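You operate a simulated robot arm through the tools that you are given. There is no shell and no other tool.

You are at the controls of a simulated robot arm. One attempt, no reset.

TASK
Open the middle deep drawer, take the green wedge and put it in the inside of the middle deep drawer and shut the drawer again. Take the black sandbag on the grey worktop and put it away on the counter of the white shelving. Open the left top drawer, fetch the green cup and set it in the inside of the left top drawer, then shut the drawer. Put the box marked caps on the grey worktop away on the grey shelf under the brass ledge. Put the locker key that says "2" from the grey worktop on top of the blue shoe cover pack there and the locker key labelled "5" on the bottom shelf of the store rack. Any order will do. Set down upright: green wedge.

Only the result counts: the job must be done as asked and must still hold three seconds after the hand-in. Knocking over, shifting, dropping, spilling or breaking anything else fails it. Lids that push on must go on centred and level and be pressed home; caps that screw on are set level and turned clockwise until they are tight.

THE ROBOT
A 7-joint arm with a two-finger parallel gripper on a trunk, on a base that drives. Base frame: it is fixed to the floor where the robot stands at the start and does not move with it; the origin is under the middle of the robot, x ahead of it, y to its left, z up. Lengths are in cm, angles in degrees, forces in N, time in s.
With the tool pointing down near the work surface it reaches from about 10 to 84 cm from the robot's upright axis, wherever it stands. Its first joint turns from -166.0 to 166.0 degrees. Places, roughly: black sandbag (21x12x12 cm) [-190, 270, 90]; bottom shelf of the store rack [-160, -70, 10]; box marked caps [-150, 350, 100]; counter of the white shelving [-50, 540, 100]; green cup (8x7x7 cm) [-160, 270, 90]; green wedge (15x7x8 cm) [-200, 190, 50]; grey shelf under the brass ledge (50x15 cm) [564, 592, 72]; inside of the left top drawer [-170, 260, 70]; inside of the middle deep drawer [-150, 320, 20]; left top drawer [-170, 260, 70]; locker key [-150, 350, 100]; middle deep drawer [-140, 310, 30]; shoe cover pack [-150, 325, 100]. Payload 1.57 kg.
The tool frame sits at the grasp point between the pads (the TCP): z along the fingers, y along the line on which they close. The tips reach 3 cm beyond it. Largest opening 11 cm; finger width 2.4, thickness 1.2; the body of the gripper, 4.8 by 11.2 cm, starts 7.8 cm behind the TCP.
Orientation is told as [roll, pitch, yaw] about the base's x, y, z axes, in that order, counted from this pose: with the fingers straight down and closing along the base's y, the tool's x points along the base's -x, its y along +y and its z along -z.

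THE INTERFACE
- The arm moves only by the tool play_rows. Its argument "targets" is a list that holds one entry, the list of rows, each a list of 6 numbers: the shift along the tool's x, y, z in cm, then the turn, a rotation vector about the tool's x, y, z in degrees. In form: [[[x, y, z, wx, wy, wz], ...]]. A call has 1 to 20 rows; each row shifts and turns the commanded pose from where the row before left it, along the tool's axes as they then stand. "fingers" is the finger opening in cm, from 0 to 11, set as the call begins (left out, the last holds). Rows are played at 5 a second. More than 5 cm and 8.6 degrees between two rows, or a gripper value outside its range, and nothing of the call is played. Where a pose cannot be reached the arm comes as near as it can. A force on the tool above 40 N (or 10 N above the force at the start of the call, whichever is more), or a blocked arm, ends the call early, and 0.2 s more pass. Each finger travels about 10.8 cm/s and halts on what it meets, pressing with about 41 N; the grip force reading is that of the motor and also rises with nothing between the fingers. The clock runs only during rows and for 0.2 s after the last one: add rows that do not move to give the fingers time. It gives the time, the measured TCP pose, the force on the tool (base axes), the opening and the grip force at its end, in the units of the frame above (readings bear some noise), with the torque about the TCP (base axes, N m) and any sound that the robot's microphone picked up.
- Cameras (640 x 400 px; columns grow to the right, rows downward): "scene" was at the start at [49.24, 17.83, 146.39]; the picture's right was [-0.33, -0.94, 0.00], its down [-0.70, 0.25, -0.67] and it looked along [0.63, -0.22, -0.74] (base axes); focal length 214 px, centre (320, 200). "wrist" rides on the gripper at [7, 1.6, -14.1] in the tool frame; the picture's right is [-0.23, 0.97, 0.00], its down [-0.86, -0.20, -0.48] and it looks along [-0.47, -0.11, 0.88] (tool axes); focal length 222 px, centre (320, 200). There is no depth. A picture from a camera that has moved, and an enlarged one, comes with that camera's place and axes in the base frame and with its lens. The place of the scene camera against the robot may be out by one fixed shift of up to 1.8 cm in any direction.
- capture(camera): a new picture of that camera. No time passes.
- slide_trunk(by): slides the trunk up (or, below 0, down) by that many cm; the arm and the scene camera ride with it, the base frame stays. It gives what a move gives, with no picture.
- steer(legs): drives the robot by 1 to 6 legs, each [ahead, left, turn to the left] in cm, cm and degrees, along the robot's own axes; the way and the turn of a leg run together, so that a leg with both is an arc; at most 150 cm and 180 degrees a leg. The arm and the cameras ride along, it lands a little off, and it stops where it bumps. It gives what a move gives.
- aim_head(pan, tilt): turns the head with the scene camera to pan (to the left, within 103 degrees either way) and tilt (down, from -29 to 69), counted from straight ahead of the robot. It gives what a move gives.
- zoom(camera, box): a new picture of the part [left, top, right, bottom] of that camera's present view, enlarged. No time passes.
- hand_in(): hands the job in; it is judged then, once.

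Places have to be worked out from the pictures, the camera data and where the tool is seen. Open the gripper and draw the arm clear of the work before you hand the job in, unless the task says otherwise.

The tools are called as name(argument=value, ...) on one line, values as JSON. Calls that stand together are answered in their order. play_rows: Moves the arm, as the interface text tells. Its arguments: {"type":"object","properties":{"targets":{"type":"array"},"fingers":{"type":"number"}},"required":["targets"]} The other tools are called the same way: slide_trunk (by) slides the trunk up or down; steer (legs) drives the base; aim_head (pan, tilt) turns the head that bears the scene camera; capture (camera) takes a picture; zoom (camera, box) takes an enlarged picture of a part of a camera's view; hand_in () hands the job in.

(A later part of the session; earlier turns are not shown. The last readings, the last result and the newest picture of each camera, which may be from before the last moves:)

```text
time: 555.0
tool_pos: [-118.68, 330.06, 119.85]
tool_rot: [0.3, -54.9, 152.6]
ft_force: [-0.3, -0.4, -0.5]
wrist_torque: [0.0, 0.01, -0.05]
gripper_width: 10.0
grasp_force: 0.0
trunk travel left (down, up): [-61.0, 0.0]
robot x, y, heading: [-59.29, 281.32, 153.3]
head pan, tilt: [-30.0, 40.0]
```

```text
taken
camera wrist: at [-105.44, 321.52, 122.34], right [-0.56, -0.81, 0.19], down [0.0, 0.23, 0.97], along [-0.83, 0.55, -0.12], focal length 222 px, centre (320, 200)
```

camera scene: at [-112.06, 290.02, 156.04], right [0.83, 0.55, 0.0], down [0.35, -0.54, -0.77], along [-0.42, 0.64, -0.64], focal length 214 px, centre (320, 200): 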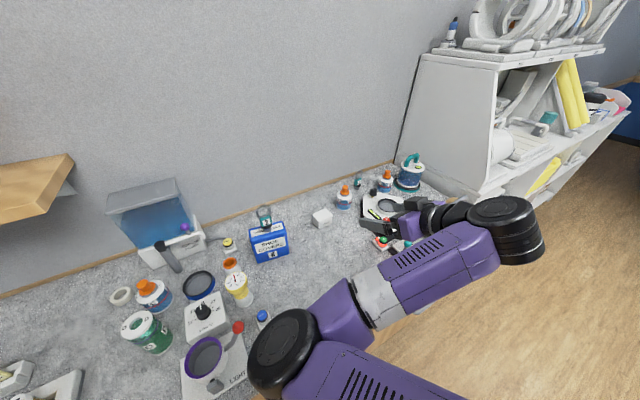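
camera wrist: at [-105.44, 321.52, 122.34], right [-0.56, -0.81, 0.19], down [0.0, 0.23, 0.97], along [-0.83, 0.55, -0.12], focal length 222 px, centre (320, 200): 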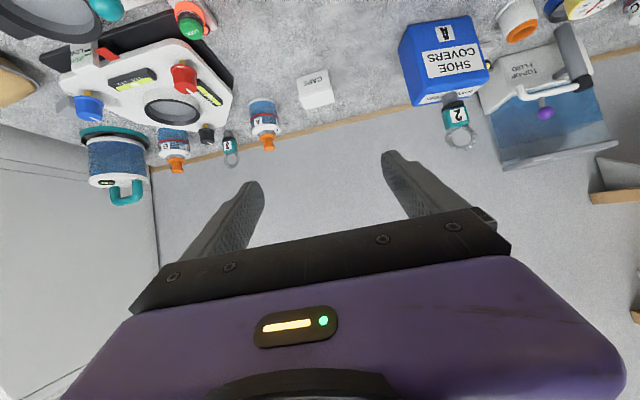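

CAPS is in line with the tool (u 111.6, n 42). I set the opening to 9.6, drive 12 ahead, and advance 14 cm forward while lowering to z≈108 to check alignment.

steer(legs=[[12, 0, 0]])

play_rows(targets=[[[0.1, 0, 4.3, 0, 0, 0], [0.1, 0, 4.3, 0, 0, 0], [0.1, 0, 4.3, 0, 0, 0], [0.1, 0, 4.3, 0, 0, 0], [0, 0, 0, 0, 0, 0]]], fingers=9.6)

capture(camera="wrist")

capture(camera="scene")

```text
time: 556.3
tool_pos: [-129.07, 335.42, 119.88]
tool_rot: [0.2, -55.0, 152.5]
ft_force: [-0.3, 0.3, -0.4]
wrist_torque: [0.01, -0.01, 0.01]
gripper_width: 9.97
grasp_force: 0.1
trunk travel left (down, up): [-61.0, 0.0]
robot x, y, heading: [-70.31, 286.38, 153.3]
head pan, tilt: [-30.0, 40.0]
```

```text
time: 557.5
tool_pos: [-141.45, 341.66, 109.43]
tool_rot: [0.5, -54.9, 152.6]
ft_force: [-0.6, 0.9, -0.4]
wrist_torque: [-0.02, 0.01, 0.01]
gripper_width: 9.6
grasp_force: 0.0
trunk travel left (down, up): [-61.0, 0.0]
robot x, y, heading: [-70.34, 286.83, 153.2]
head pan, tilt: [-30.0, 40.0]
```

```text
taken
camera wrist: at [-128.36, 333.21, 111.83], right [-0.56, -0.81, 0.19], down [0.0, 0.23, 0.97], along [-0.83, 0.55, -0.12], focal length 222 px, centre (320, 200)
```

wrist: 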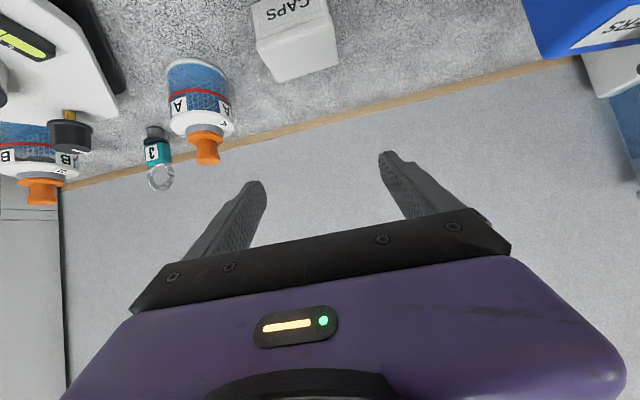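

```text
taken
camera scene: at [-122.65, 295.42, 156.04], right [0.84, 0.55, 0.0], down [0.35, -0.54, -0.77], along [-0.42, 0.64, -0.64], focal length 214 px, centre (320, 200)
```

scene: 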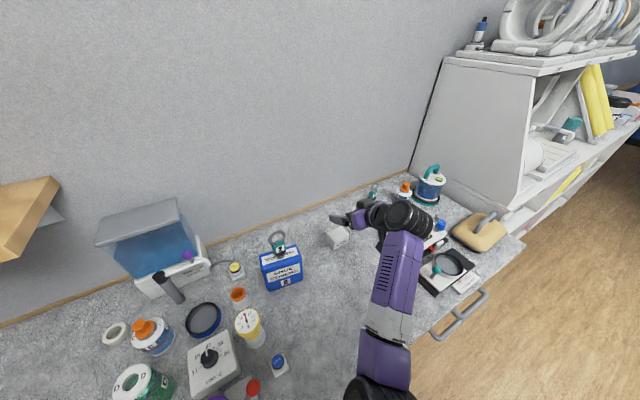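

Aligned (box u 108.1–115.2). I move forward 4.5 and descend 12 cm, then check.

play_rows(targets=[[[-2.58, 0, 3.69, 0, 0, 0], [3.28, 0, 2.3, 0, 0, 0], [3.28, 0, 2.3, 0, 0, 0], [3.28, 0, 2.3, 0, 0, 0], [0, 0, 0, 0, 0, 0]]])

zoom(camera="wrist", box=[160, 40, 480, 240])

zoom(camera="scene", box=[280, 160, 480, 290])

```text
time: 558.7
tool_pos: [-145.56, 343.51, 97.57]
tool_rot: [0.4, -54.9, 152.5]
ft_force: [-0.7, -0.3, -0.1]
wrist_torque: [-0.03, 0.02, -0.03]
gripper_width: 9.6
grasp_force: 0.1
trunk travel left (down, up): [-61.0, 0.0]
robot x, y, heading: [-69.87, 286.46, 153.5]
head pan, tilt: [-30.0, 40.0]
```

```text
2.00 times, centred on (320, 140) of wrist
camera zoom: at [-132.53, 335.14, 100.02], right [-0.56, -0.81, 0.19], down [0.0, 0.23, 0.97], along [-0.83, 0.55, -0.12], focal length 444 px, centre (320, 320)
```

zoom: 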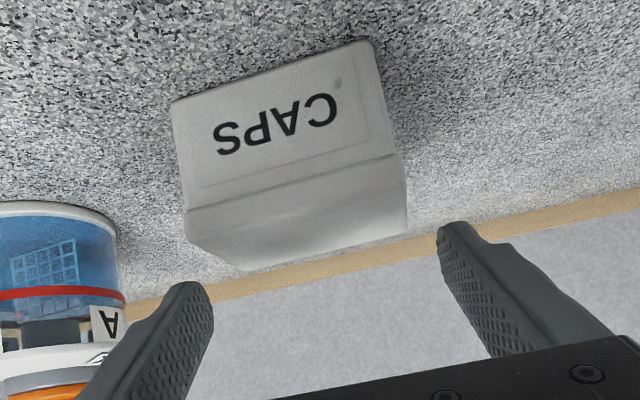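

```text
3.08 times, centred on (380, 225) of scene
camera zoom: at [-122.64, 295.42, 156.04], right [0.84, 0.55, 0.0], down [0.35, -0.54, -0.77], along [-0.42, 0.64, -0.64], focal length 660 px, centre (135, 123)
```

zoom: 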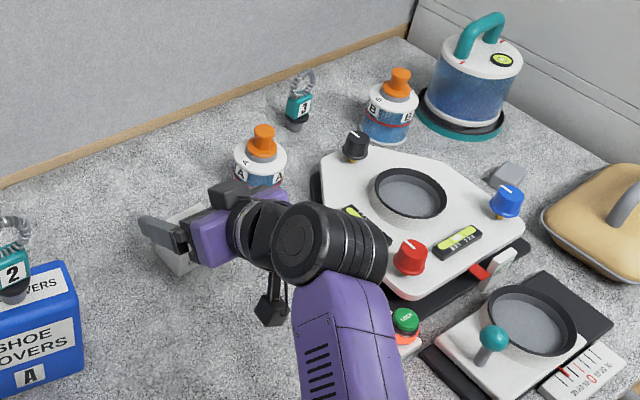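

Aligned within 1 mm. I narrow to 9.0 (to stay clear of bottle A), descend the last 4.1 cm and close.

play_rows(targets=[[[0, 0, 0, 0, 0, 0], [1.64, 0, 1.15, 0, 0, 0], [1.72, 0, 1.2, 0, 0, 0], [0, 0, 0, 0, 0, 0]]], fingers=9.0)

zoom(camera="wrist", box=[160, 40, 480, 240])

```text
time: 559.7
tool_pos: [-145.5, 343.69, 93.52]
tool_rot: [0.3, -54.9, 152.5]
ft_force: [0.0, 0.0, -0.1]
wrist_torque: [0.0, -0.02, 0.03]
gripper_width: 8.99
grasp_force: 0.0
trunk travel left (down, up): [-61.0, 0.0]
robot x, y, heading: [-69.7, 286.41, 153.4]
head pan, tilt: [-30.0, 40.0]
```

```text
2.00 times, centred on (320, 140) of wrist
camera zoom: at [-132.41, 335.13, 95.95], right [-0.56, -0.81, 0.19], down [0.0, 0.23, 0.97], along [-0.83, 0.55, -0.12], focal length 444 px, centre (320, 320)
```

zoom: 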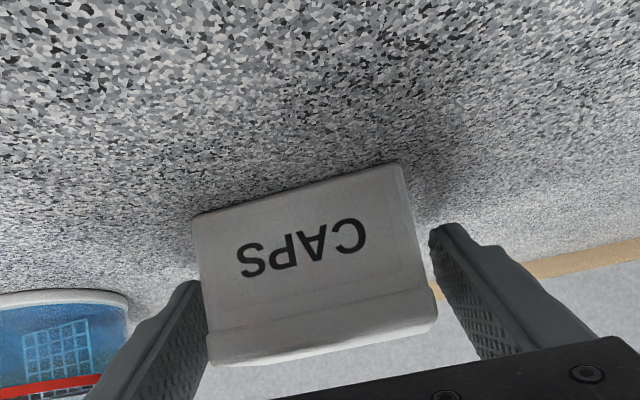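

Box is between the fingers. Closing.

play_rows(targets=[[[0, 0, 0, 0, 0, 0], [0, 0, 0, 0, 0, 0], [0, 0, 0, 0, 0, 0], [0, 0, 0, 0, 0, 0]]], fingers=5.5)

play_rows(targets=[[[-2.46, 0, -1.72, 0, 0, 0], [-3.28, 0, -2.3, 0, 0, 0], [-3.28, 0, -2.3, 0, 0, 0], [-3.28, 0, -2.3, 0, 0, 0], [-3.28, 0, -2.3, 0, 0, 0], [-3.28, 0, -2.3, 0, 0, 0], [0, 0, 0, 0, 0, 0]]])

capture(camera="wrist")

capture(camera="scene")

```text
time: 560.7
tool_pos: [-145.54, 343.81, 93.51]
tool_rot: [0.2, -54.9, 152.5]
ft_force: [-1.1, -0.4, 1.1]
wrist_torque: [0.09, -0.02, 0.04]
gripper_width: 7.0
grasp_force: 40.8
trunk travel left (down, up): [-61.0, 0.0]
robot x, y, heading: [-70.1, 286.67, 153.5]
head pan, tilt: [-30.0, 40.0]
```

```text
time: 562.3
tool_pos: [-145.43, 343.78, 116.46]
tool_rot: [0.3, -54.9, 152.5]
ft_force: [0.5, 0.2, -1.8]
wrist_torque: [-0.01, 0.0, 0.03]
gripper_width: 6.96
grasp_force: 40.9
trunk travel left (down, up): [-61.0, 0.0]
robot x, y, heading: [-69.72, 286.61, 153.0]
head pan, tilt: [-30.0, 40.0]
```

```text
taken
camera wrist: at [-132.32, 335.3, 118.98], right [-0.56, -0.81, 0.19], down [0.0, 0.23, 0.97], along [-0.83, 0.55, -0.12], focal length 222 px, centre (320, 200)
```

wrist: 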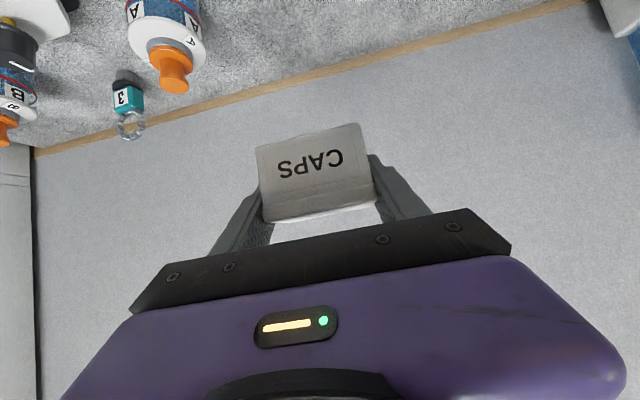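

```text
taken
camera scene: at [-122.65, 295.42, 156.04], right [0.84, 0.55, 0.0], down [0.35, -0.54, -0.77], along [-0.42, 0.64, -0.64], focal length 214 px, centre (320, 200)
```

scene: 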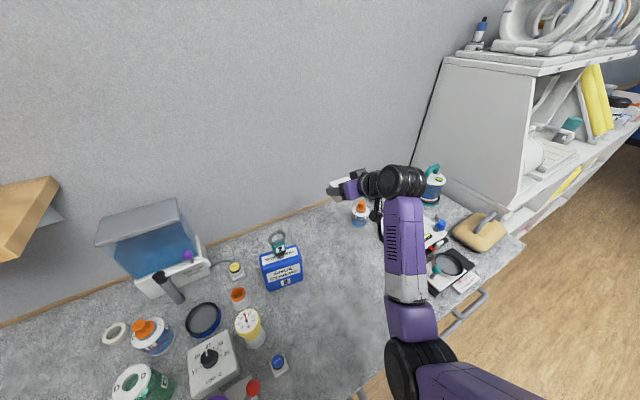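

CAPS is held at 7.0 cm. I draw the arm in and drive back toward the start area to find the way into the control room.

play_rows(targets=[[[2.4, 0, -3.4, 0, 0, 0], [2.4, 0, -3.4, 0, 0, 0], [2.4, 0, -3.4, 0, 0, 0], [2.4, 0, -3.4, 0, 0, 0], [2.4, 0, -3.4, 0, 0, 0], [2.4, 0, -3.4, 0, 0, 0], [0, 0, 0, 0, 0, 0]]])

steer(legs=[[-10, 0, 0], [0, 110, 0], [-95, 0, 0], [0, 0, -100]])

aim_head(pan=-20, tilt=15)

capture(camera="scene")

```text
time: 563.9
tool_pos: [-123.48, 332.9, 115.92]
tool_rot: [0.5, -54.9, 152.6]
ft_force: [0.4, 0.3, -1.4]
wrist_torque: [-0.02, -0.02, 0.0]
gripper_width: 6.99
grasp_force: 41.0
out of reach, approached as far as the arm can: row 6
trunk travel left (down, up): [-61.0, 0.0]
robot x, y, heading: [-69.76, 286.34, 153.4]
head pan, tilt: [-30.0, 40.0]
```

```text
time: 579.1
tool_pos: [29.23, 186.69, 116.06]
tool_rot: [0.5, -54.9, 52.9]
ft_force: [0.2, 0.0, -2.1]
wrist_torque: [-0.01, 0.04, -0.04]
gripper_width: 6.92
grasp_force: 41.5
trunk travel left (down, up): [-61.0, 0.0]
robot x, y, heading: [-25.0, 141.52, 53.5]
head pan, tilt: [-30.0, 40.0]
```

```text
time: 580.0
tool_pos: [29.32, 186.63, 115.92]
tool_rot: [0.5, -54.8, 53.0]
ft_force: [0.0, 0.1, -1.8]
wrist_torque: [-0.01, 0.0, 0.0]
gripper_width: 6.96
grasp_force: 41.2
trunk travel left (down, up): [-61.0, 0.0]
robot x, y, heading: [-25.17, 141.69, 53.7]
head pan, tilt: [-20.0, 15.0]
```

```text
taken
camera scene: at [-9.18, 193.51, 159.98], right [0.55, -0.83, 0.0], down [-0.22, -0.14, -0.97], along [0.8, 0.54, -0.26], focal length 214 px, centre (320, 200)
```

scene: 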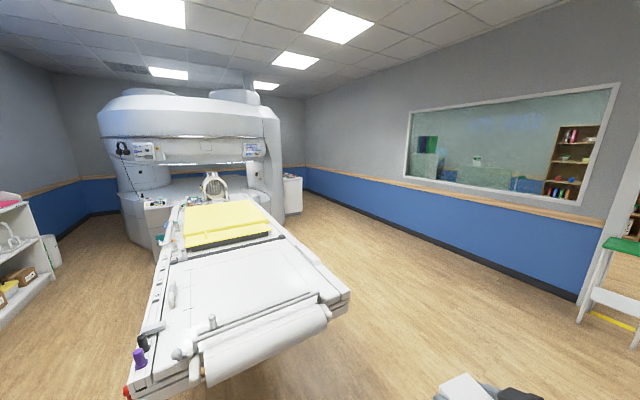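

steer(legs=[[0, 0, -60]])

aim_head(pan=10, tilt=15)

capture(camera="scene")

aim_head(pan=-50, tilt=20)

capture(camera="scene")

```text
time: 583.0
tool_pos: [41.26, 117.3, 116.1]
tool_rot: [0.4, -54.8, -6.8]
ft_force: [-0.2, -0.3, -2.5]
wrist_torque: [-0.01, 0.0, -0.01]
gripper_width: 6.96
grasp_force: 40.9
trunk travel left (down, up): [-61.0, 0.0]
robot x, y, heading: [-25.44, 141.95, -5.9]
head pan, tilt: [-20.0, 15.0]
```

```text
time: 584.0
tool_pos: [41.22, 117.16, 116.0]
tool_rot: [0.5, -54.9, -6.8]
ft_force: [-0.5, 0.8, -2.3]
wrist_torque: [0.0, 0.02, 0.02]
gripper_width: 6.98
grasp_force: 41.3
trunk travel left (down, up): [-61.0, 0.0]
robot x, y, heading: [-25.17, 141.55, -6.1]
head pan, tilt: [10.0, 15.0]
```

```text
taken
camera scene: at [27.74, 158.14, 159.99], right [0.07, -1.0, 0.0], down [-0.26, -0.02, -0.97], along [0.96, 0.07, -0.26], focal length 214 px, centre (320, 200)
```

scene: 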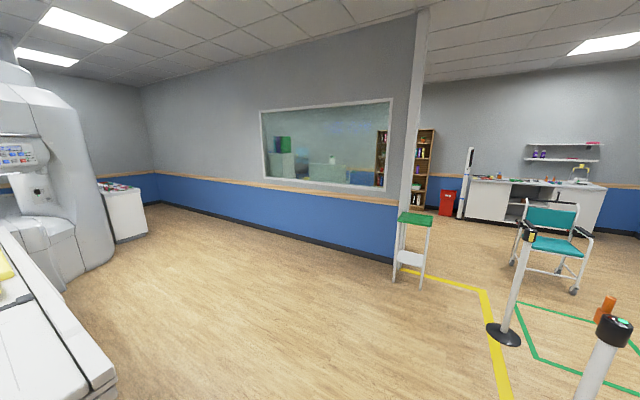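

```text
time: 585.2
tool_pos: [41.22, 117.24, 115.9]
tool_rot: [0.5, -54.9, -6.8]
ft_force: [-0.6, 0.1, -2.4]
wrist_torque: [0.01, 0.05, -0.02]
gripper_width: 6.98
grasp_force: 40.9
trunk travel left (down, up): [-61.0, 0.0]
robot x, y, heading: [-25.21, 141.4, -6.3]
head pan, tilt: [-50.0, 20.0]
```

```text
taken
camera scene: at [23.64, 149.78, 159.18], right [-0.83, -0.56, 0.0], down [-0.19, 0.28, -0.94], along [0.53, -0.78, -0.34], focal length 214 px, centre (320, 200)
```

scene: 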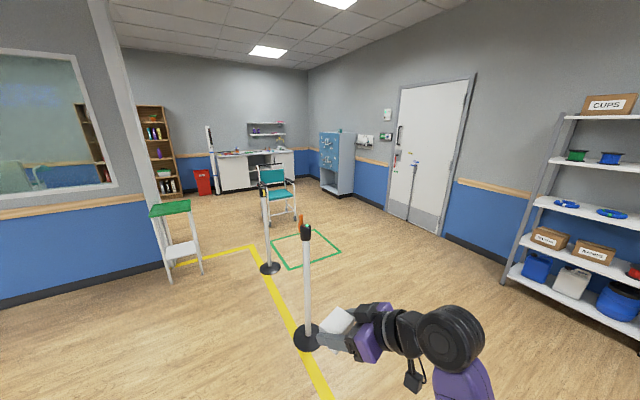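

The window wall ends near (292, 68) behind the green stool; the way round leads south of the wheelchair (260,-95). I set the heading to 0 and drive a safe path: down past the stanchions, along y≈-190, and then beyond the chair.

steer(legs=[[0, 0, 6], [0, -150, 0], [90, -20, 0], [0, -145, 0]])

aim_head(pan=10, tilt=20)

capture(camera="scene")

```text
time: 603.2
tool_pos: [140.39, -169.33, 115.98]
tool_rot: [0.6, -54.9, 0.4]
ft_force: [-0.9, 0.1, -1.8]
wrist_torque: [0.0, 0.01, -0.03]
gripper_width: 6.98
grasp_force: 41.1
trunk travel left (down, up): [-61.0, 0.0]
robot x, y, heading: [71.01, -153.64, 1.3]
head pan, tilt: [-50.0, 20.0]
stopped in leg 4: the robot was blocked; the commanded pose is now the measured one
```

```text
time: 604.5
tool_pos: [140.37, -169.1, 115.88]
tool_rot: [0.5, -55.0, 0.5]
ft_force: [-0.8, -0.9, -2.5]
wrist_torque: [0.01, 0.02, -0.03]
gripper_width: 6.94
grasp_force: 40.4
trunk travel left (down, up): [-61.0, 0.0]
robot x, y, heading: [71.24, -153.46, 1.2]
head pan, tilt: [10.0, 20.0]
```

```text
taken
camera scene: at [121.75, -130.22, 159.18], right [0.2, -0.98, 0.0], down [-0.34, -0.07, -0.94], along [0.92, 0.18, -0.34], focal length 214 px, centre (320, 200)
```

scene: 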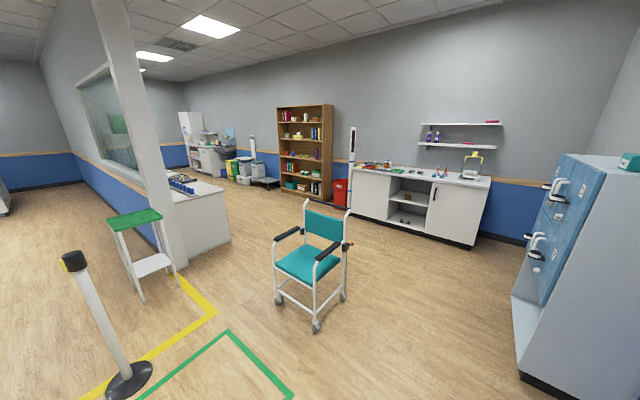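

I touched the door wall on my right; the lockers stand at (236,-250)–(317,-290) and the chair spans (245–300, -125…-55). The gap is fine at y≈-190 once past here: I move slightly left, then diagonally ahead between chair and lockers.

steer(legs=[[0, 6, -1.2], [85, -36, 0], [110, -8, 0]])

aim_head(pan=50, tilt=20)

capture(camera="scene")

```text
time: 615.2
tool_pos: [335.86, -207.97, 115.92]
tool_rot: [0.5, -54.8, 0.0]
ft_force: [0.7, -0.3, -2.0]
wrist_torque: [-0.01, -0.02, -0.03]
gripper_width: 6.97
grasp_force: 41.2
trunk travel left (down, up): [-61.0, 0.0]
robot x, y, heading: [266.77, -191.79, 1.0]
head pan, tilt: [10.0, 20.0]
```

```text
time: 616.2
tool_pos: [336.04, -207.99, 116.04]
tool_rot: [0.5, -54.8, 0.0]
ft_force: [0.2, -0.2, -1.6]
wrist_torque: [0.01, -0.02, -0.01]
gripper_width: 6.96
grasp_force: 40.7
trunk travel left (down, up): [-61.0, 0.0]
robot x, y, heading: [267.16, -192.13, 0.9]
head pan, tilt: [50.0, 20.0]
```

```text
taken
camera scene: at [314.35, -163.3, 159.18], right [0.78, -0.63, 0.0], down [-0.22, -0.27, -0.94], along [0.59, 0.73, -0.34], focal length 214 px, centre (320, 200)
```

scene: 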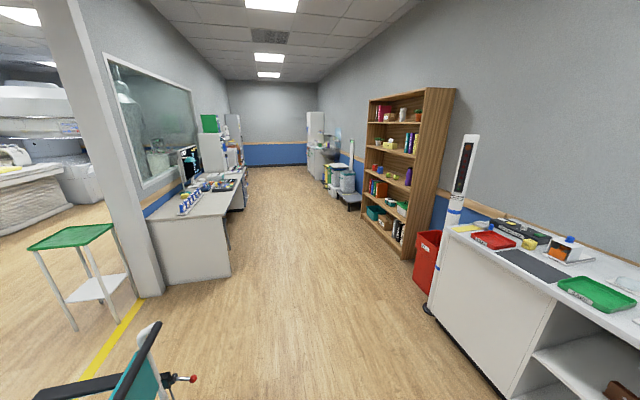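

The control room opens ahead: a desk along the window wall on the left and free floor beyond. I zoom toward the far left wall where the shelf should be.

zoom(camera="scene", box=[180, 90, 300, 190])

zoom(camera="scene", box=[210, 120, 260, 170])

```text
4.00 times, centred on (240, 140) of scene
camera zoom: at [314.35, -163.3, 159.18], right [0.78, -0.63, 0.0], down [-0.22, -0.27, -0.94], along [0.59, 0.73, -0.34], focal length 858 px, centre (640, 440)
```

zoom: 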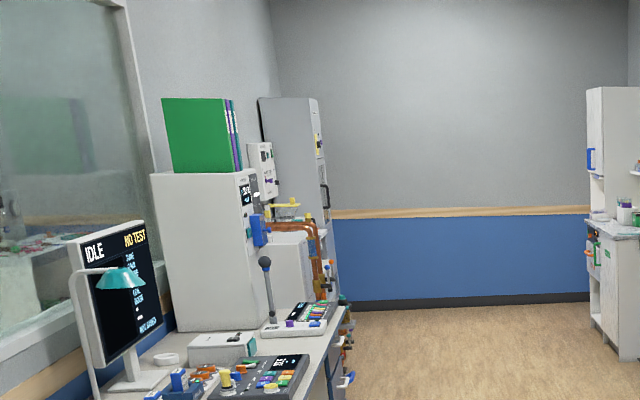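

```text
8.00 times, centred on (235, 145) of scene
camera zoom: at [314.35, -163.3, 159.18], right [0.78, -0.63, 0.0], down [-0.22, -0.27, -0.94], along [0.59, 0.73, -0.34], focal length 1716 px, centre (1000, 640)
```

zoom: 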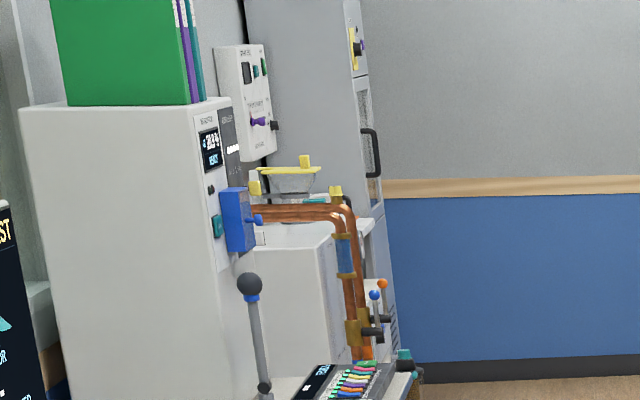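

The left wall carries desks and equipment cabinets; the shelf must be further along. I move to open floor, turn to heading 153 (facing that wall), and strafe along the room.

steer(legs=[[92, 23, 0], [0, 0, 152.4]])

steer(legs=[[0, -150, 0], [0, -150, 0]])

aim_head(pan=-40, tilt=20)

capture(camera="scene")

```text
time: 627.4
tool_pos: [305.32, -120.47, 115.97]
tool_rot: [0.5, -54.9, 152.0]
ft_force: [-0.4, 0.2, -2.6]
wrist_torque: [0.03, 0.0, 0.01]
gripper_width: 6.97
grasp_force: 40.9
trunk travel left (down, up): [-61.0, 0.0]
robot x, y, heading: [358.2, -167.49, 152.9]
head pan, tilt: [50.0, 20.0]
```

```text
time: 641.7
tool_pos: [437.65, 144.01, 115.91]
tool_rot: [0.5, -55.0, 153.1]
ft_force: [0.6, -0.4, -1.6]
wrist_torque: [0.02, -0.01, 0.02]
gripper_width: 6.96
grasp_force: 41.1
trunk travel left (down, up): [-61.0, 0.0]
robot x, y, heading: [491.33, 98.5, 153.9]
head pan, tilt: [50.0, 20.0]
```

```text
time: 643.4
tool_pos: [437.52, 144.08, 115.96]
tool_rot: [0.5, -54.9, 153.1]
ft_force: [-0.2, 1.0, -2.3]
wrist_torque: [0.02, -0.03, -0.02]
gripper_width: 6.98
grasp_force: 41.2
trunk travel left (down, up): [-61.0, 0.0]
robot x, y, heading: [491.9, 98.55, 154.2]
head pan, tilt: [-40.0, 20.0]
```

```text
taken
camera scene: at [439.87, 108.03, 159.18], right [0.91, 0.41, 0.0], down [0.14, -0.31, -0.94], along [-0.38, 0.86, -0.34], focal length 214 px, centre (320, 200)
```

scene: 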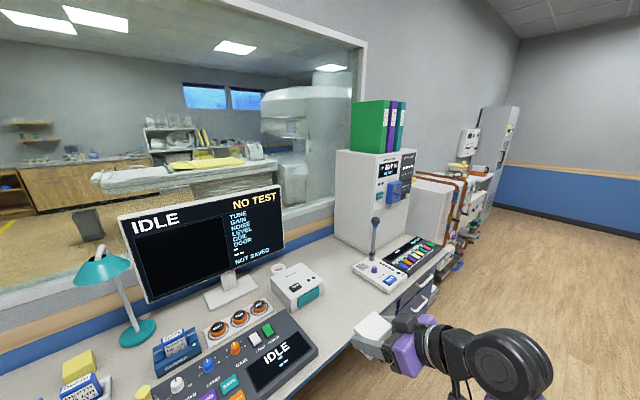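

steer(legs=[[0, 0, -0.8], [0, -150, 0], [0, -110, 0]])

capture(camera="scene")

zoom(camera="scene", box=[240, 100, 480, 280])

```text
time: 656.5
tool_pos: [554.77, 379.9, 115.89]
tool_rot: [0.5, -54.8, 152.9]
ft_force: [-0.2, 0.1, -2.6]
wrist_torque: [0.0, -0.01, 0.01]
gripper_width: 6.96
grasp_force: 40.6
trunk travel left (down, up): [-61.0, 0.0]
robot x, y, heading: [608.36, 334.51, 153.8]
head pan, tilt: [-40.0, 20.0]
```

```text
taken
camera scene: at [556.74, 343.84, 159.18], right [0.91, 0.4, 0.0], down [0.14, -0.31, -0.94], along [-0.38, 0.86, -0.34], focal length 214 px, centre (320, 200)
```

scene: 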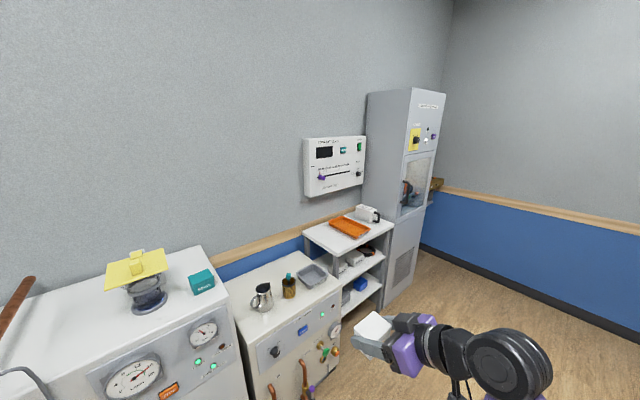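

```text
2.22 times, centred on (360, 190) of scene
camera zoom: at [556.74, 343.84, 159.18], right [0.91, 0.4, 0.0], down [0.14, -0.31, -0.94], along [-0.38, 0.86, -0.34], focal length 477 px, centre (231, 222)
```

zoom: 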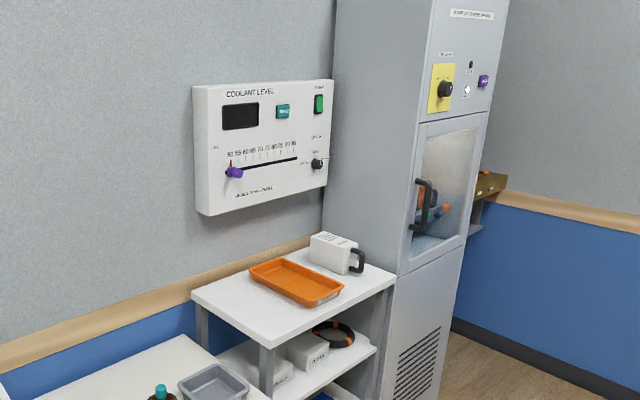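

Beyond the tall grey cabinet I can see a bronze-coloured ledge with something grey under it. I go on to the right.

steer(legs=[[0, 0, -0.4], [0, -140, 0]])

aim_head(pan=-20, tilt=25)

capture(camera="scene")

zoom(camera="scene", box=[240, 120, 480, 300])

```text
time: 663.8
tool_pos: [616.37, 504.98, 115.97]
tool_rot: [0.4, -54.8, 153.2]
ft_force: [-0.1, 0.7, -2.0]
wrist_torque: [0.01, -0.03, 0.01]
gripper_width: 6.97
grasp_force: 41.0
trunk travel left (down, up): [-61.0, 0.0]
robot x, y, heading: [670.36, 459.2, 154.1]
head pan, tilt: [-40.0, 20.0]
```

```text
time: 664.6
tool_pos: [616.39, 505.09, 115.91]
tool_rot: [0.5, -55.0, 153.1]
ft_force: [-0.5, 0.0, -2.2]
wrist_torque: [-0.01, -0.02, 0.01]
gripper_width: 6.95
grasp_force: 41.2
trunk travel left (down, up): [-61.0, 0.0]
robot x, y, heading: [670.29, 459.44, 154.0]
head pan, tilt: [-20.0, 25.0]
```

```text
taken
camera scene: at [616.01, 467.16, 158.37], right [0.72, 0.69, 0.0], down [0.29, -0.3, -0.91], along [-0.63, 0.65, -0.42], focal length 214 px, centre (320, 200)
```

scene: 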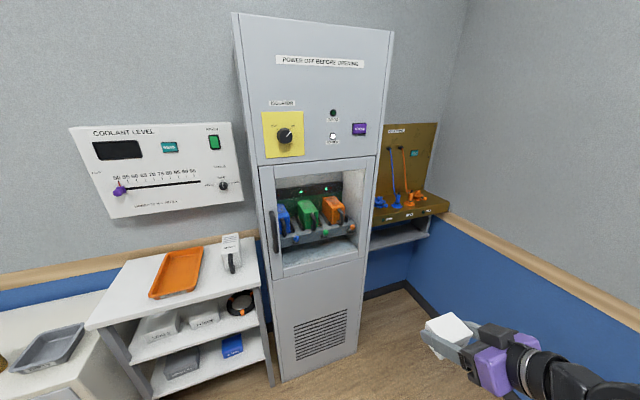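

```text
2.22 times, centred on (360, 210) of scene
camera zoom: at [616.01, 467.16, 158.37], right [0.72, 0.69, 0.0], down [0.29, -0.3, -0.91], along [-0.63, 0.65, -0.42], focal length 477 px, centre (231, 178)
```

zoom: 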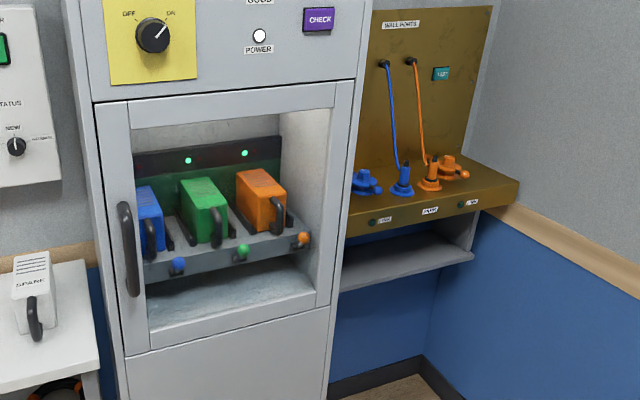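

There it is: the grey shelf (z≈72) under the brass ledge, right of the tall cabinet. I move 57 cm right to be in front of it, lower the trunk 30 cm, and look with both cameras.

steer(legs=[[0, 0, -0.7], [0, -56, 0]])

slide_trunk(by=-30)

aim_head(pan=-15, tilt=20)

capture(camera="scene")

capture(camera="wrist")

```text
time: 668.2
tool_pos: [642.38, 556.29, 115.96]
tool_rot: [0.4, -54.9, 152.5]
ft_force: [0.5, -0.6, -2.3]
wrist_torque: [-0.01, -0.02, 0.02]
gripper_width: 6.98
grasp_force: 40.8
trunk travel left (down, up): [-61.0, 0.0]
robot x, y, heading: [696.07, 509.79, 153.4]
head pan, tilt: [-20.0, 25.0]
```

```text
time: 671.2
tool_pos: [642.24, 556.22, 85.99]
tool_rot: [0.5, -54.9, 152.5]
ft_force: [-0.7, -0.2, -2.5]
wrist_torque: [-0.01, 0.01, 0.0]
gripper_width: 6.95
grasp_force: 41.0
trunk travel left (down, up): [-31.0, 30.0]
robot x, y, heading: [695.95, 510.09, 153.4]
head pan, tilt: [-20.0, 25.0]
```

```text
time: 671.9
tool_pos: [642.21, 556.29, 85.95]
tool_rot: [0.5, -54.9, 152.5]
ft_force: [-1.5, 0.2, -1.3]
wrist_torque: [-0.02, -0.04, -0.01]
gripper_width: 6.95
grasp_force: 40.5
trunk travel left (down, up): [-31.0, 30.0]
robot x, y, heading: [695.87, 510.07, 153.7]
head pan, tilt: [-15.0, 20.0]
```

```text
taken
camera scene: at [640.87, 517.83, 129.18], right [0.66, 0.75, 0.0], down [0.26, -0.23, -0.94], along [-0.7, 0.62, -0.34], focal length 214 px, centre (320, 200)
```

scene: 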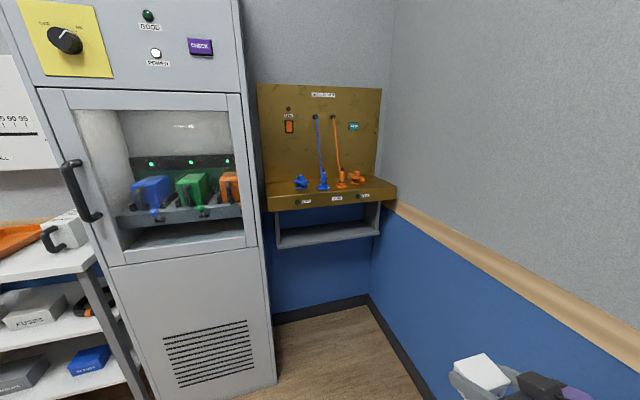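

```text
taken
camera wrist: at [655.36, 547.72, 88.38], right [-0.56, -0.81, 0.19], down [0.0, 0.23, 0.97], along [-0.83, 0.54, -0.12], focal length 222 px, centre (320, 200)
```

wrist: 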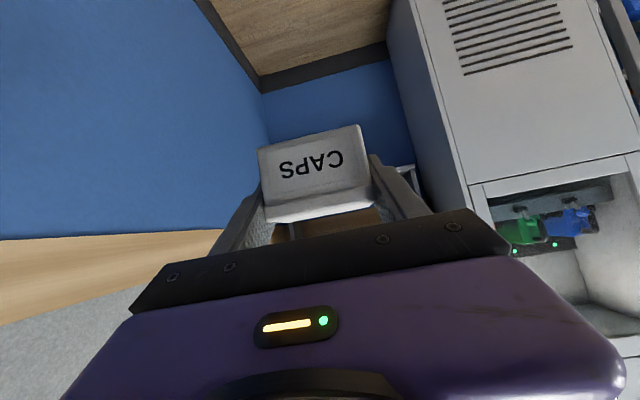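

The shelf spans u≈623–677, front at n≈-491, with ~18–20 cm clear height under the ledge. I shift left 10 cm, lower the tool 7 cm, and drive ahead 60 cm.

steer(legs=[[0, 9, 0]])

play_rows(targets=[[[2.46, 0, 1.72, 0, 0, 0], [2.87, 0, 2.0, 0, 0, 0], [0, 0, 0, 0, 0, 0]]])

steer(legs=[[48, 0, 0]])

capture(camera="scene")

capture(camera="wrist")

```text
time: 673.0
tool_pos: [638.33, 548.13, 85.92]
tool_rot: [0.6, -55.0, 152.5]
ft_force: [0.2, -0.3, -2.4]
wrist_torque: [0.0, -0.02, 0.0]
gripper_width: 6.97
grasp_force: 40.8
trunk travel left (down, up): [-31.0, 30.0]
robot x, y, heading: [691.91, 502.15, 153.6]
head pan, tilt: [-15.0, 20.0]
```

```text
time: 673.8
tool_pos: [638.12, 548.12, 79.35]
tool_rot: [0.5, -54.9, 152.5]
ft_force: [-1.0, 0.1, -1.8]
wrist_torque: [-0.01, 0.0, 0.01]
gripper_width: 6.95
grasp_force: 41.1
trunk travel left (down, up): [-31.0, 30.0]
robot x, y, heading: [692.02, 502.09, 153.8]
head pan, tilt: [-15.0, 20.0]
```

```text
time: 676.7
tool_pos: [593.82, 570.03, 79.27]
tool_rot: [0.5, -54.9, 152.7]
ft_force: [0.0, 0.7, -1.9]
wrist_torque: [0.01, 0.0, 0.01]
gripper_width: 6.95
grasp_force: 40.9
trunk travel left (down, up): [-31.0, 30.0]
robot x, y, heading: [647.9, 523.94, 153.5]
head pan, tilt: [-15.0, 20.0]
```

```text
taken
camera scene: at [592.69, 531.75, 129.18], right [0.66, 0.75, 0.0], down [0.26, -0.23, -0.94], along [-0.7, 0.62, -0.34], focal length 214 px, centre (320, 200)
```

scene: 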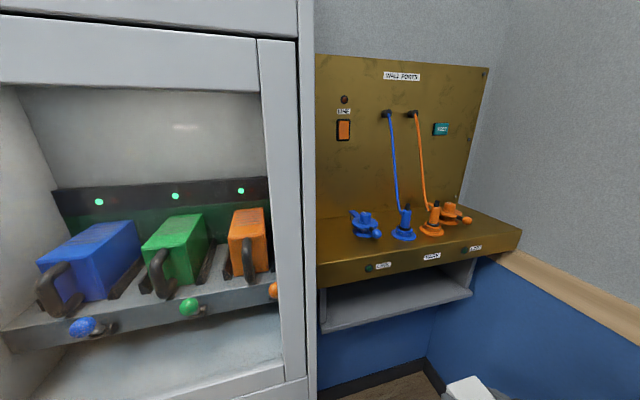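

```text
taken
camera wrist: at [607.03, 561.69, 81.73], right [-0.56, -0.81, 0.19], down [0.0, 0.23, 0.97], along [-0.83, 0.54, -0.12], focal length 222 px, centre (320, 200)
```

wrist: 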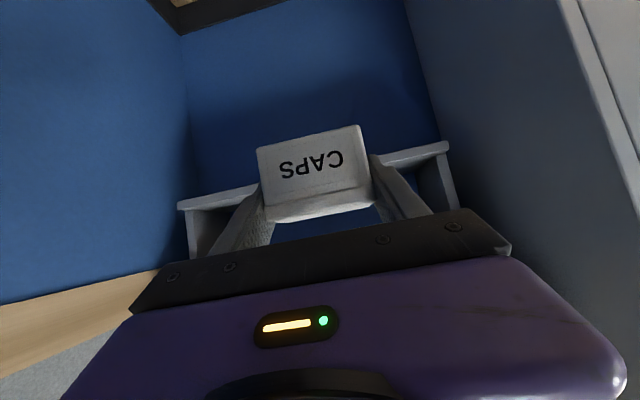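

The shelf is well in view; ledge front is at n≈-496, bottom z≈93, so I'll set the box near the shelf's front part (n≈-486) to keep the wrist clear. I lower 1.6 cm and extend 20 cm, then check.

play_rows(targets=[[[1.3, 0, 0.9, 0, 0, 0], [-2.3, 0, 3.28, 0, 0, 0], [-2.3, 0, 3.28, 0, 0, 0], [-2.3, 0, 3.28, 0, 0, 0], [-2.3, 0, 3.28, 0, 0, 0], [-2.3, 0, 3.28, 0, 0, 0], [0, 0, 0, 0, 0, 0]]])

capture(camera="wrist")

aim_head(pan=-35, tilt=40)

capture(camera="scene")

```text
time: 678.3
tool_pos: [575.94, 578.92, 77.76]
tool_rot: [0.5, -54.9, 152.7]
ft_force: [0.0, 0.1, -0.8]
wrist_torque: [0.01, 0.0, -0.02]
gripper_width: 6.95
grasp_force: 41.2
trunk travel left (down, up): [-31.0, 30.0]
robot x, y, heading: [647.41, 524.09, 153.5]
head pan, tilt: [-15.0, 20.0]
```

```text
taken
camera wrist: at [589.09, 570.54, 80.17], right [-0.56, -0.81, 0.19], down [0.0, 0.23, 0.97], along [-0.83, 0.54, -0.13], focal length 222 px, centre (320, 200)
```

wrist: 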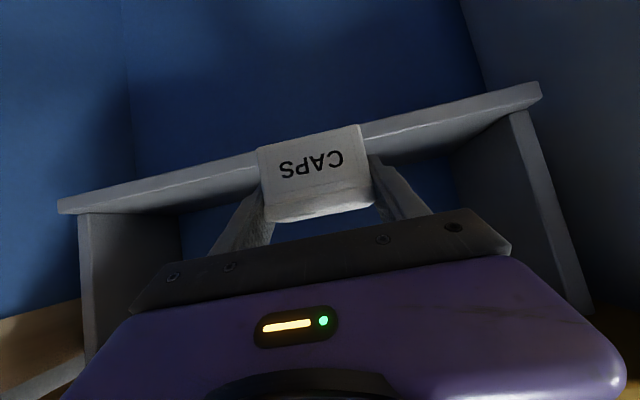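

```text
time: 679.1
tool_pos: [575.86, 579.04, 77.83]
tool_rot: [0.4, -54.9, 152.7]
ft_force: [-0.6, 0.2, -1.8]
wrist_torque: [-0.02, 0.0, 0.0]
gripper_width: 6.93
grasp_force: 40.8
trunk travel left (down, up): [-31.0, 30.0]
robot x, y, heading: [647.74, 523.97, 153.8]
head pan, tilt: [-35.0, 40.0]
```

```text
taken
camera scene: at [595.6, 533.06, 126.04], right [0.88, 0.48, 0.0], down [0.31, -0.56, -0.77], along [-0.37, 0.67, -0.64], focal length 214 px, centre (320, 200)
```

scene: 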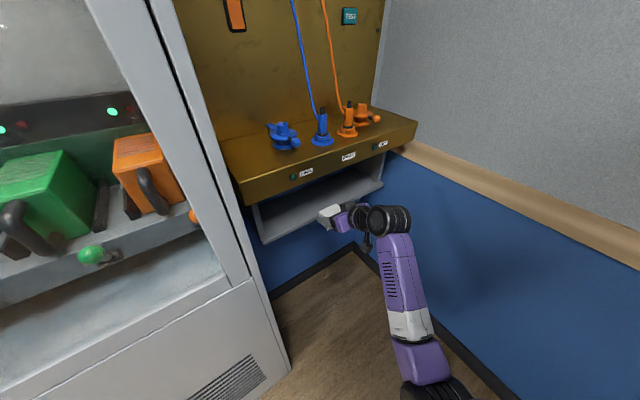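

Good: the box is between the shelf's brackets. I extend 6 cm more and check the wrist joint against the ledge.

play_rows(targets=[[[-1.72, 0, 2.46, 0, 0, 0], [-1.72, 0, 2.46, 0, 0, 0], [0, 0, 0, 0, 0, 0]]])

zoom(camera="scene", box=[240, 90, 480, 290])

capture(camera="wrist")

```text
time: 679.9
tool_pos: [570.63, 581.89, 77.62]
tool_rot: [0.5, -54.9, 152.7]
ft_force: [-0.1, 0.5, -2.0]
wrist_torque: [-0.02, -0.02, 0.02]
gripper_width: 6.98
grasp_force: 40.3
trunk travel left (down, up): [-31.0, 30.0]
robot x, y, heading: [647.36, 523.86, 153.6]
head pan, tilt: [-35.0, 40.0]
```

```text
2.00 times, centred on (360, 190) of scene
camera zoom: at [595.61, 533.05, 126.04], right [0.88, 0.48, 0.0], down [0.31, -0.56, -0.77], along [-0.37, 0.67, -0.64], focal length 429 px, centre (240, 220)
```

zoom: 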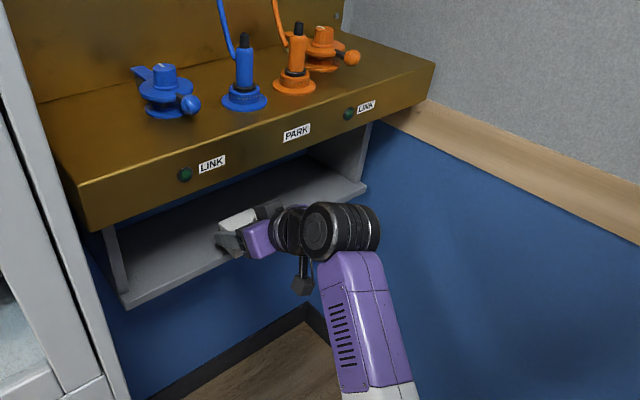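

```text
taken
camera wrist: at [583.74, 573.46, 80.06], right [-0.56, -0.81, 0.19], down [0.0, 0.23, 0.97], along [-0.83, 0.54, -0.12], focal length 222 px, centre (320, 200)
```

wrist: 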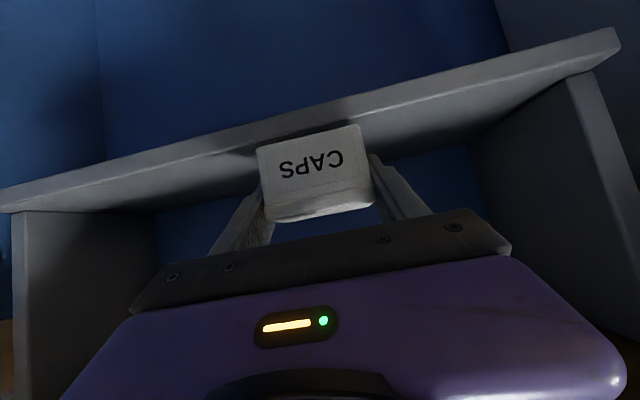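

Clear. I extend 4.5 cm more, then lower in small steps to contact.

play_rows(targets=[[[-1.3, 0, 1.85, 0, 0, 0], [-1.3, 0, 1.85, 0, 0, 0], [0, 0, 0, 0, 0, 0]]])

zoom(camera="scene", box=[240, 90, 480, 290])

capture(camera="wrist")

```text
time: 680.7
tool_pos: [566.53, 584.05, 77.62]
tool_rot: [0.4, -54.9, 152.8]
ft_force: [-0.5, -0.2, -2.8]
wrist_torque: [-0.01, -0.01, 0.01]
gripper_width: 6.95
grasp_force: 40.7
trunk travel left (down, up): [-31.0, 30.0]
robot x, y, heading: [647.59, 524.23, 153.5]
head pan, tilt: [-35.0, 40.0]
```

```text
2.00 times, centred on (360, 190) of scene
camera zoom: at [595.61, 533.06, 126.04], right [0.88, 0.48, 0.0], down [0.31, -0.56, -0.77], along [-0.37, 0.67, -0.64], focal length 429 px, centre (240, 220)
```

zoom: 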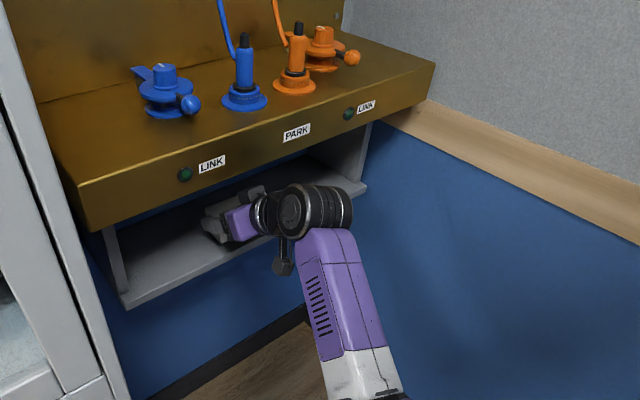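

```text
taken
camera wrist: at [579.7, 575.52, 80.09], right [-0.56, -0.81, 0.19], down [0.0, 0.23, 0.97], along [-0.83, 0.54, -0.12], focal length 222 px, centre (320, 200)
```

wrist: 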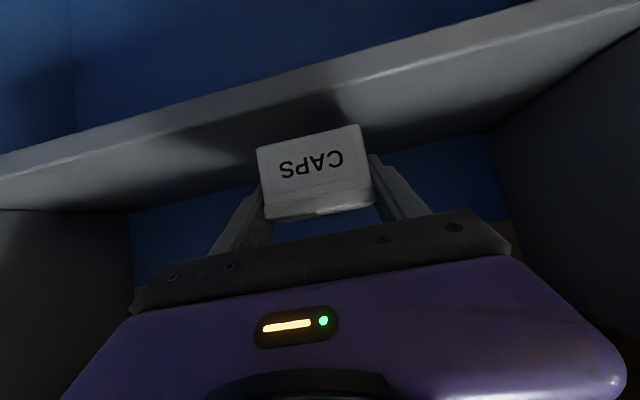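

The box is inside the shelf's front edge. I lower it in small steps.

play_rows(targets=[[[1.15, 0, 0.8, 0, 0, 0], [0, 0, 0, 0, 0, 0]]])

play_rows(targets=[[[0.33, 0, 0.23, 0, 0, 0], [0, 0, 0, 0, 0, 0]]])

play_rows(targets=[[[0.33, 0, 0.23, 0, 0, 0], [0, 0, 0, 0, 0, 0]]])

capture(camera="wrist")

```text
time: 681.3
tool_pos: [566.71, 584.09, 76.16]
tool_rot: [0.5, -54.9, 152.6]
ft_force: [0.6, 0.1, -2.4]
wrist_torque: [0.04, -0.02, 0.01]
gripper_width: 6.96
grasp_force: 41.2
trunk travel left (down, up): [-31.0, 30.0]
robot x, y, heading: [647.71, 524.1, 153.4]
head pan, tilt: [-35.0, 40.0]
```

```text
time: 681.9
tool_pos: [566.55, 584.02, 75.73]
tool_rot: [0.5, -55.0, 152.7]
ft_force: [-0.1, -0.7, -2.0]
wrist_torque: [0.02, -0.04, 0.01]
gripper_width: 6.95
grasp_force: 41.5
trunk travel left (down, up): [-31.0, 30.0]
robot x, y, heading: [647.73, 524.56, 153.5]
head pan, tilt: [-35.0, 40.0]
```

```text
time: 682.5
tool_pos: [566.58, 583.96, 75.61]
tool_rot: [0.4, -55.1, 152.8]
ft_force: [1.0, 0.7, 8.7]
wrist_torque: [0.22, -0.39, -0.03]
gripper_width: 6.95
grasp_force: 41.3
trunk travel left (down, up): [-31.0, 30.0]
robot x, y, heading: [647.77, 524.01, 153.8]
head pan, tilt: [-35.0, 40.0]
```

```text
taken
camera wrist: at [579.73, 575.53, 77.99], right [-0.56, -0.81, 0.19], down [0.01, 0.23, 0.97], along [-0.83, 0.54, -0.12], focal length 222 px, centre (320, 200)
```

wrist: 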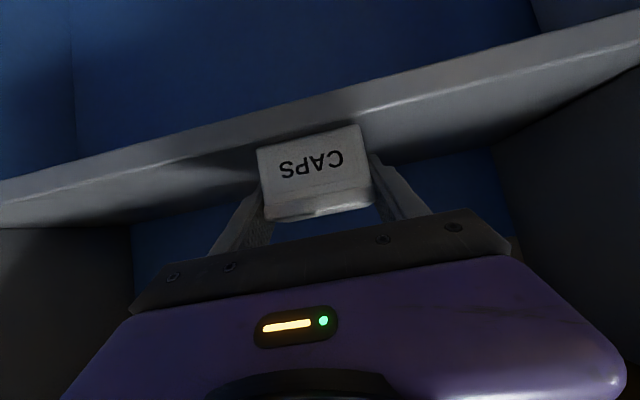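

Contact with the shelf. I settle 0.2 cm more, open to 9 and withdraw straight back.

play_rows(targets=[[[0.2, 0, 0.14, 0, 0, 0], [0, 0, 0, 0, 0, 0]]])

play_rows(targets=[[[0, 0, 0, 0, 0, 0], [0, 0, 0, 0, 0, 0], [0, 0, 0, 0, 0, 0]]], fingers=9.2)

capture(camera="wrist")

```text
time: 683.1
tool_pos: [566.59, 584.02, 75.64]
tool_rot: [0.3, -55.3, 152.8]
ft_force: [2.7, 0.4, 25.8]
wrist_torque: [0.31, -0.85, 0.07]
gripper_width: 6.99
grasp_force: 41.4
trunk travel left (down, up): [-31.0, 30.0]
robot x, y, heading: [647.96, 523.96, 153.8]
head pan, tilt: [-35.0, 40.0]
```

```text
time: 683.9
tool_pos: [566.73, 583.88, 75.09]
tool_rot: [0.6, -54.8, 152.6]
ft_force: [0.3, 0.2, 0.4]
wrist_torque: [-0.01, 0.02, 0.01]
gripper_width: 9.19
grasp_force: 0.1
trunk travel left (down, up): [-31.0, 30.0]
robot x, y, heading: [647.62, 523.7, 153.7]
head pan, tilt: [-35.0, 40.0]
```

```text
taken
camera wrist: at [579.79, 575.45, 77.55], right [-0.56, -0.81, 0.19], down [0.0, 0.23, 0.97], along [-0.83, 0.54, -0.13], focal length 222 px, centre (320, 200)
```

wrist: 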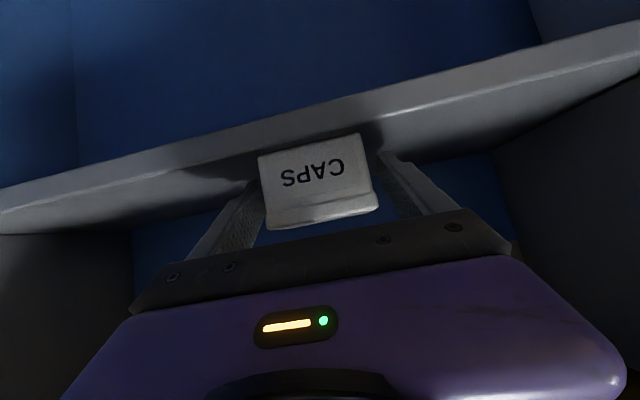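

Released cleanly. I lift half a centimetre and withdraw straight back 20 cm.

play_rows(targets=[[[-0.4, 0, -0.28, 0, 0, 0], [1.15, 0, -1.64, 0, 0, 0], [2.3, 0, -3.28, 0, 0, 0], [2.3, 0, -3.28, 0, 0, 0], [2.3, 0, -3.28, 0, 0, 0], [2.3, 0, -3.28, 0, 0, 0], [0, 0, 0, 0, 0, 0]]])

capture(camera="wrist")

zoom(camera="scene", box=[240, 90, 480, 290])

```text
time: 685.5
tool_pos: [582.58, 575.85, 75.72]
tool_rot: [0.4, -54.8, 152.6]
ft_force: [-0.1, -0.1, 1.0]
wrist_torque: [0.02, 0.01, 0.03]
gripper_width: 9.2
grasp_force: 0.1
trunk travel left (down, up): [-31.0, 30.0]
robot x, y, heading: [647.7, 523.89, 153.5]
head pan, tilt: [-35.0, 40.0]
```

```text
taken
camera wrist: at [595.74, 567.3, 78.18], right [-0.56, -0.81, 0.19], down [0.0, 0.23, 0.97], along [-0.83, 0.54, -0.13], focal length 222 px, centre (320, 200)
```

wrist: 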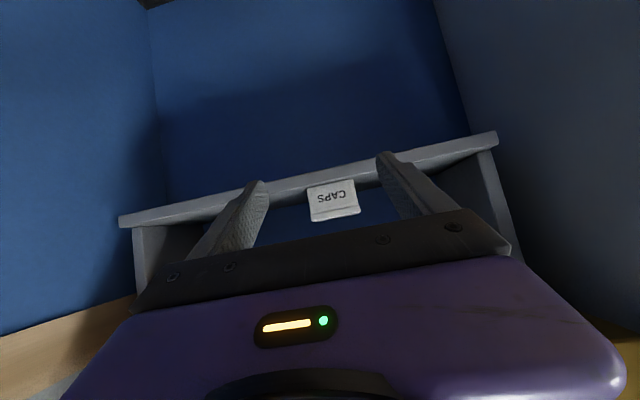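

```text
2.00 times, centred on (360, 190) of scene
camera zoom: at [595.6, 533.06, 126.04], right [0.88, 0.48, 0.0], down [0.31, -0.56, -0.77], along [-0.37, 0.67, -0.64], focal length 429 px, centre (240, 220)
```

zoom: 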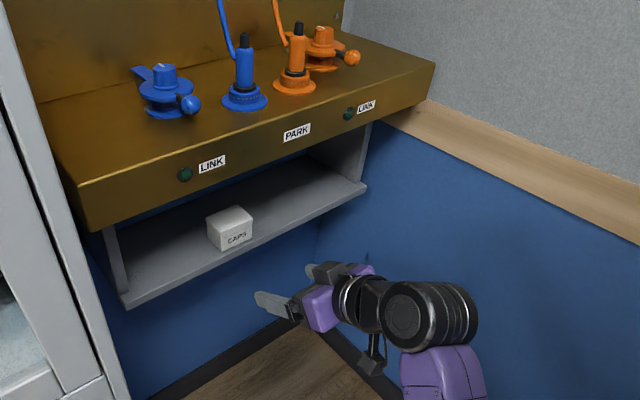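

The CAPS box stands on the grey shelf under the brass ledge. I back the robot well clear before handing in.

steer(legs=[[-45, 0, 0]])

zoom(camera="scene", box=[160, 90, 400, 290])

```text
time: 688.2
tool_pos: [623.13, 555.85, 75.76]
tool_rot: [0.5, -54.9, 152.4]
ft_force: [-0.1, 0.1, -0.3]
wrist_torque: [-0.01, 0.04, 0.01]
gripper_width: 9.21
grasp_force: 0.1
trunk travel left (down, up): [-31.0, 30.0]
robot x, y, heading: [687.96, 504.23, 153.3]
head pan, tilt: [-35.0, 40.0]
```

```text
2.00 times, centred on (280, 190) of scene
camera zoom: at [636.03, 513.1, 126.04], right [0.88, 0.47, 0.0], down [0.3, -0.57, -0.77], along [-0.36, 0.67, -0.64], focal length 429 px, centre (400, 220)
```

zoom: 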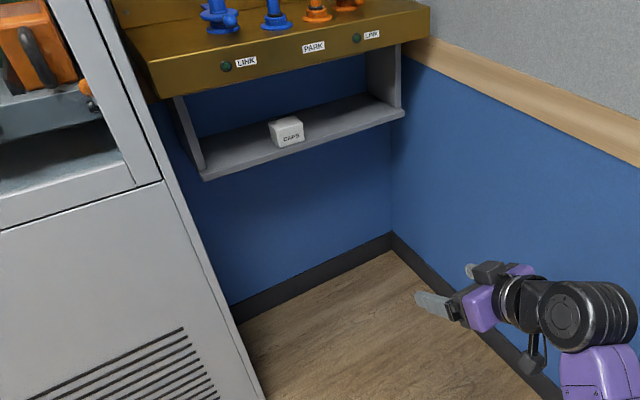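

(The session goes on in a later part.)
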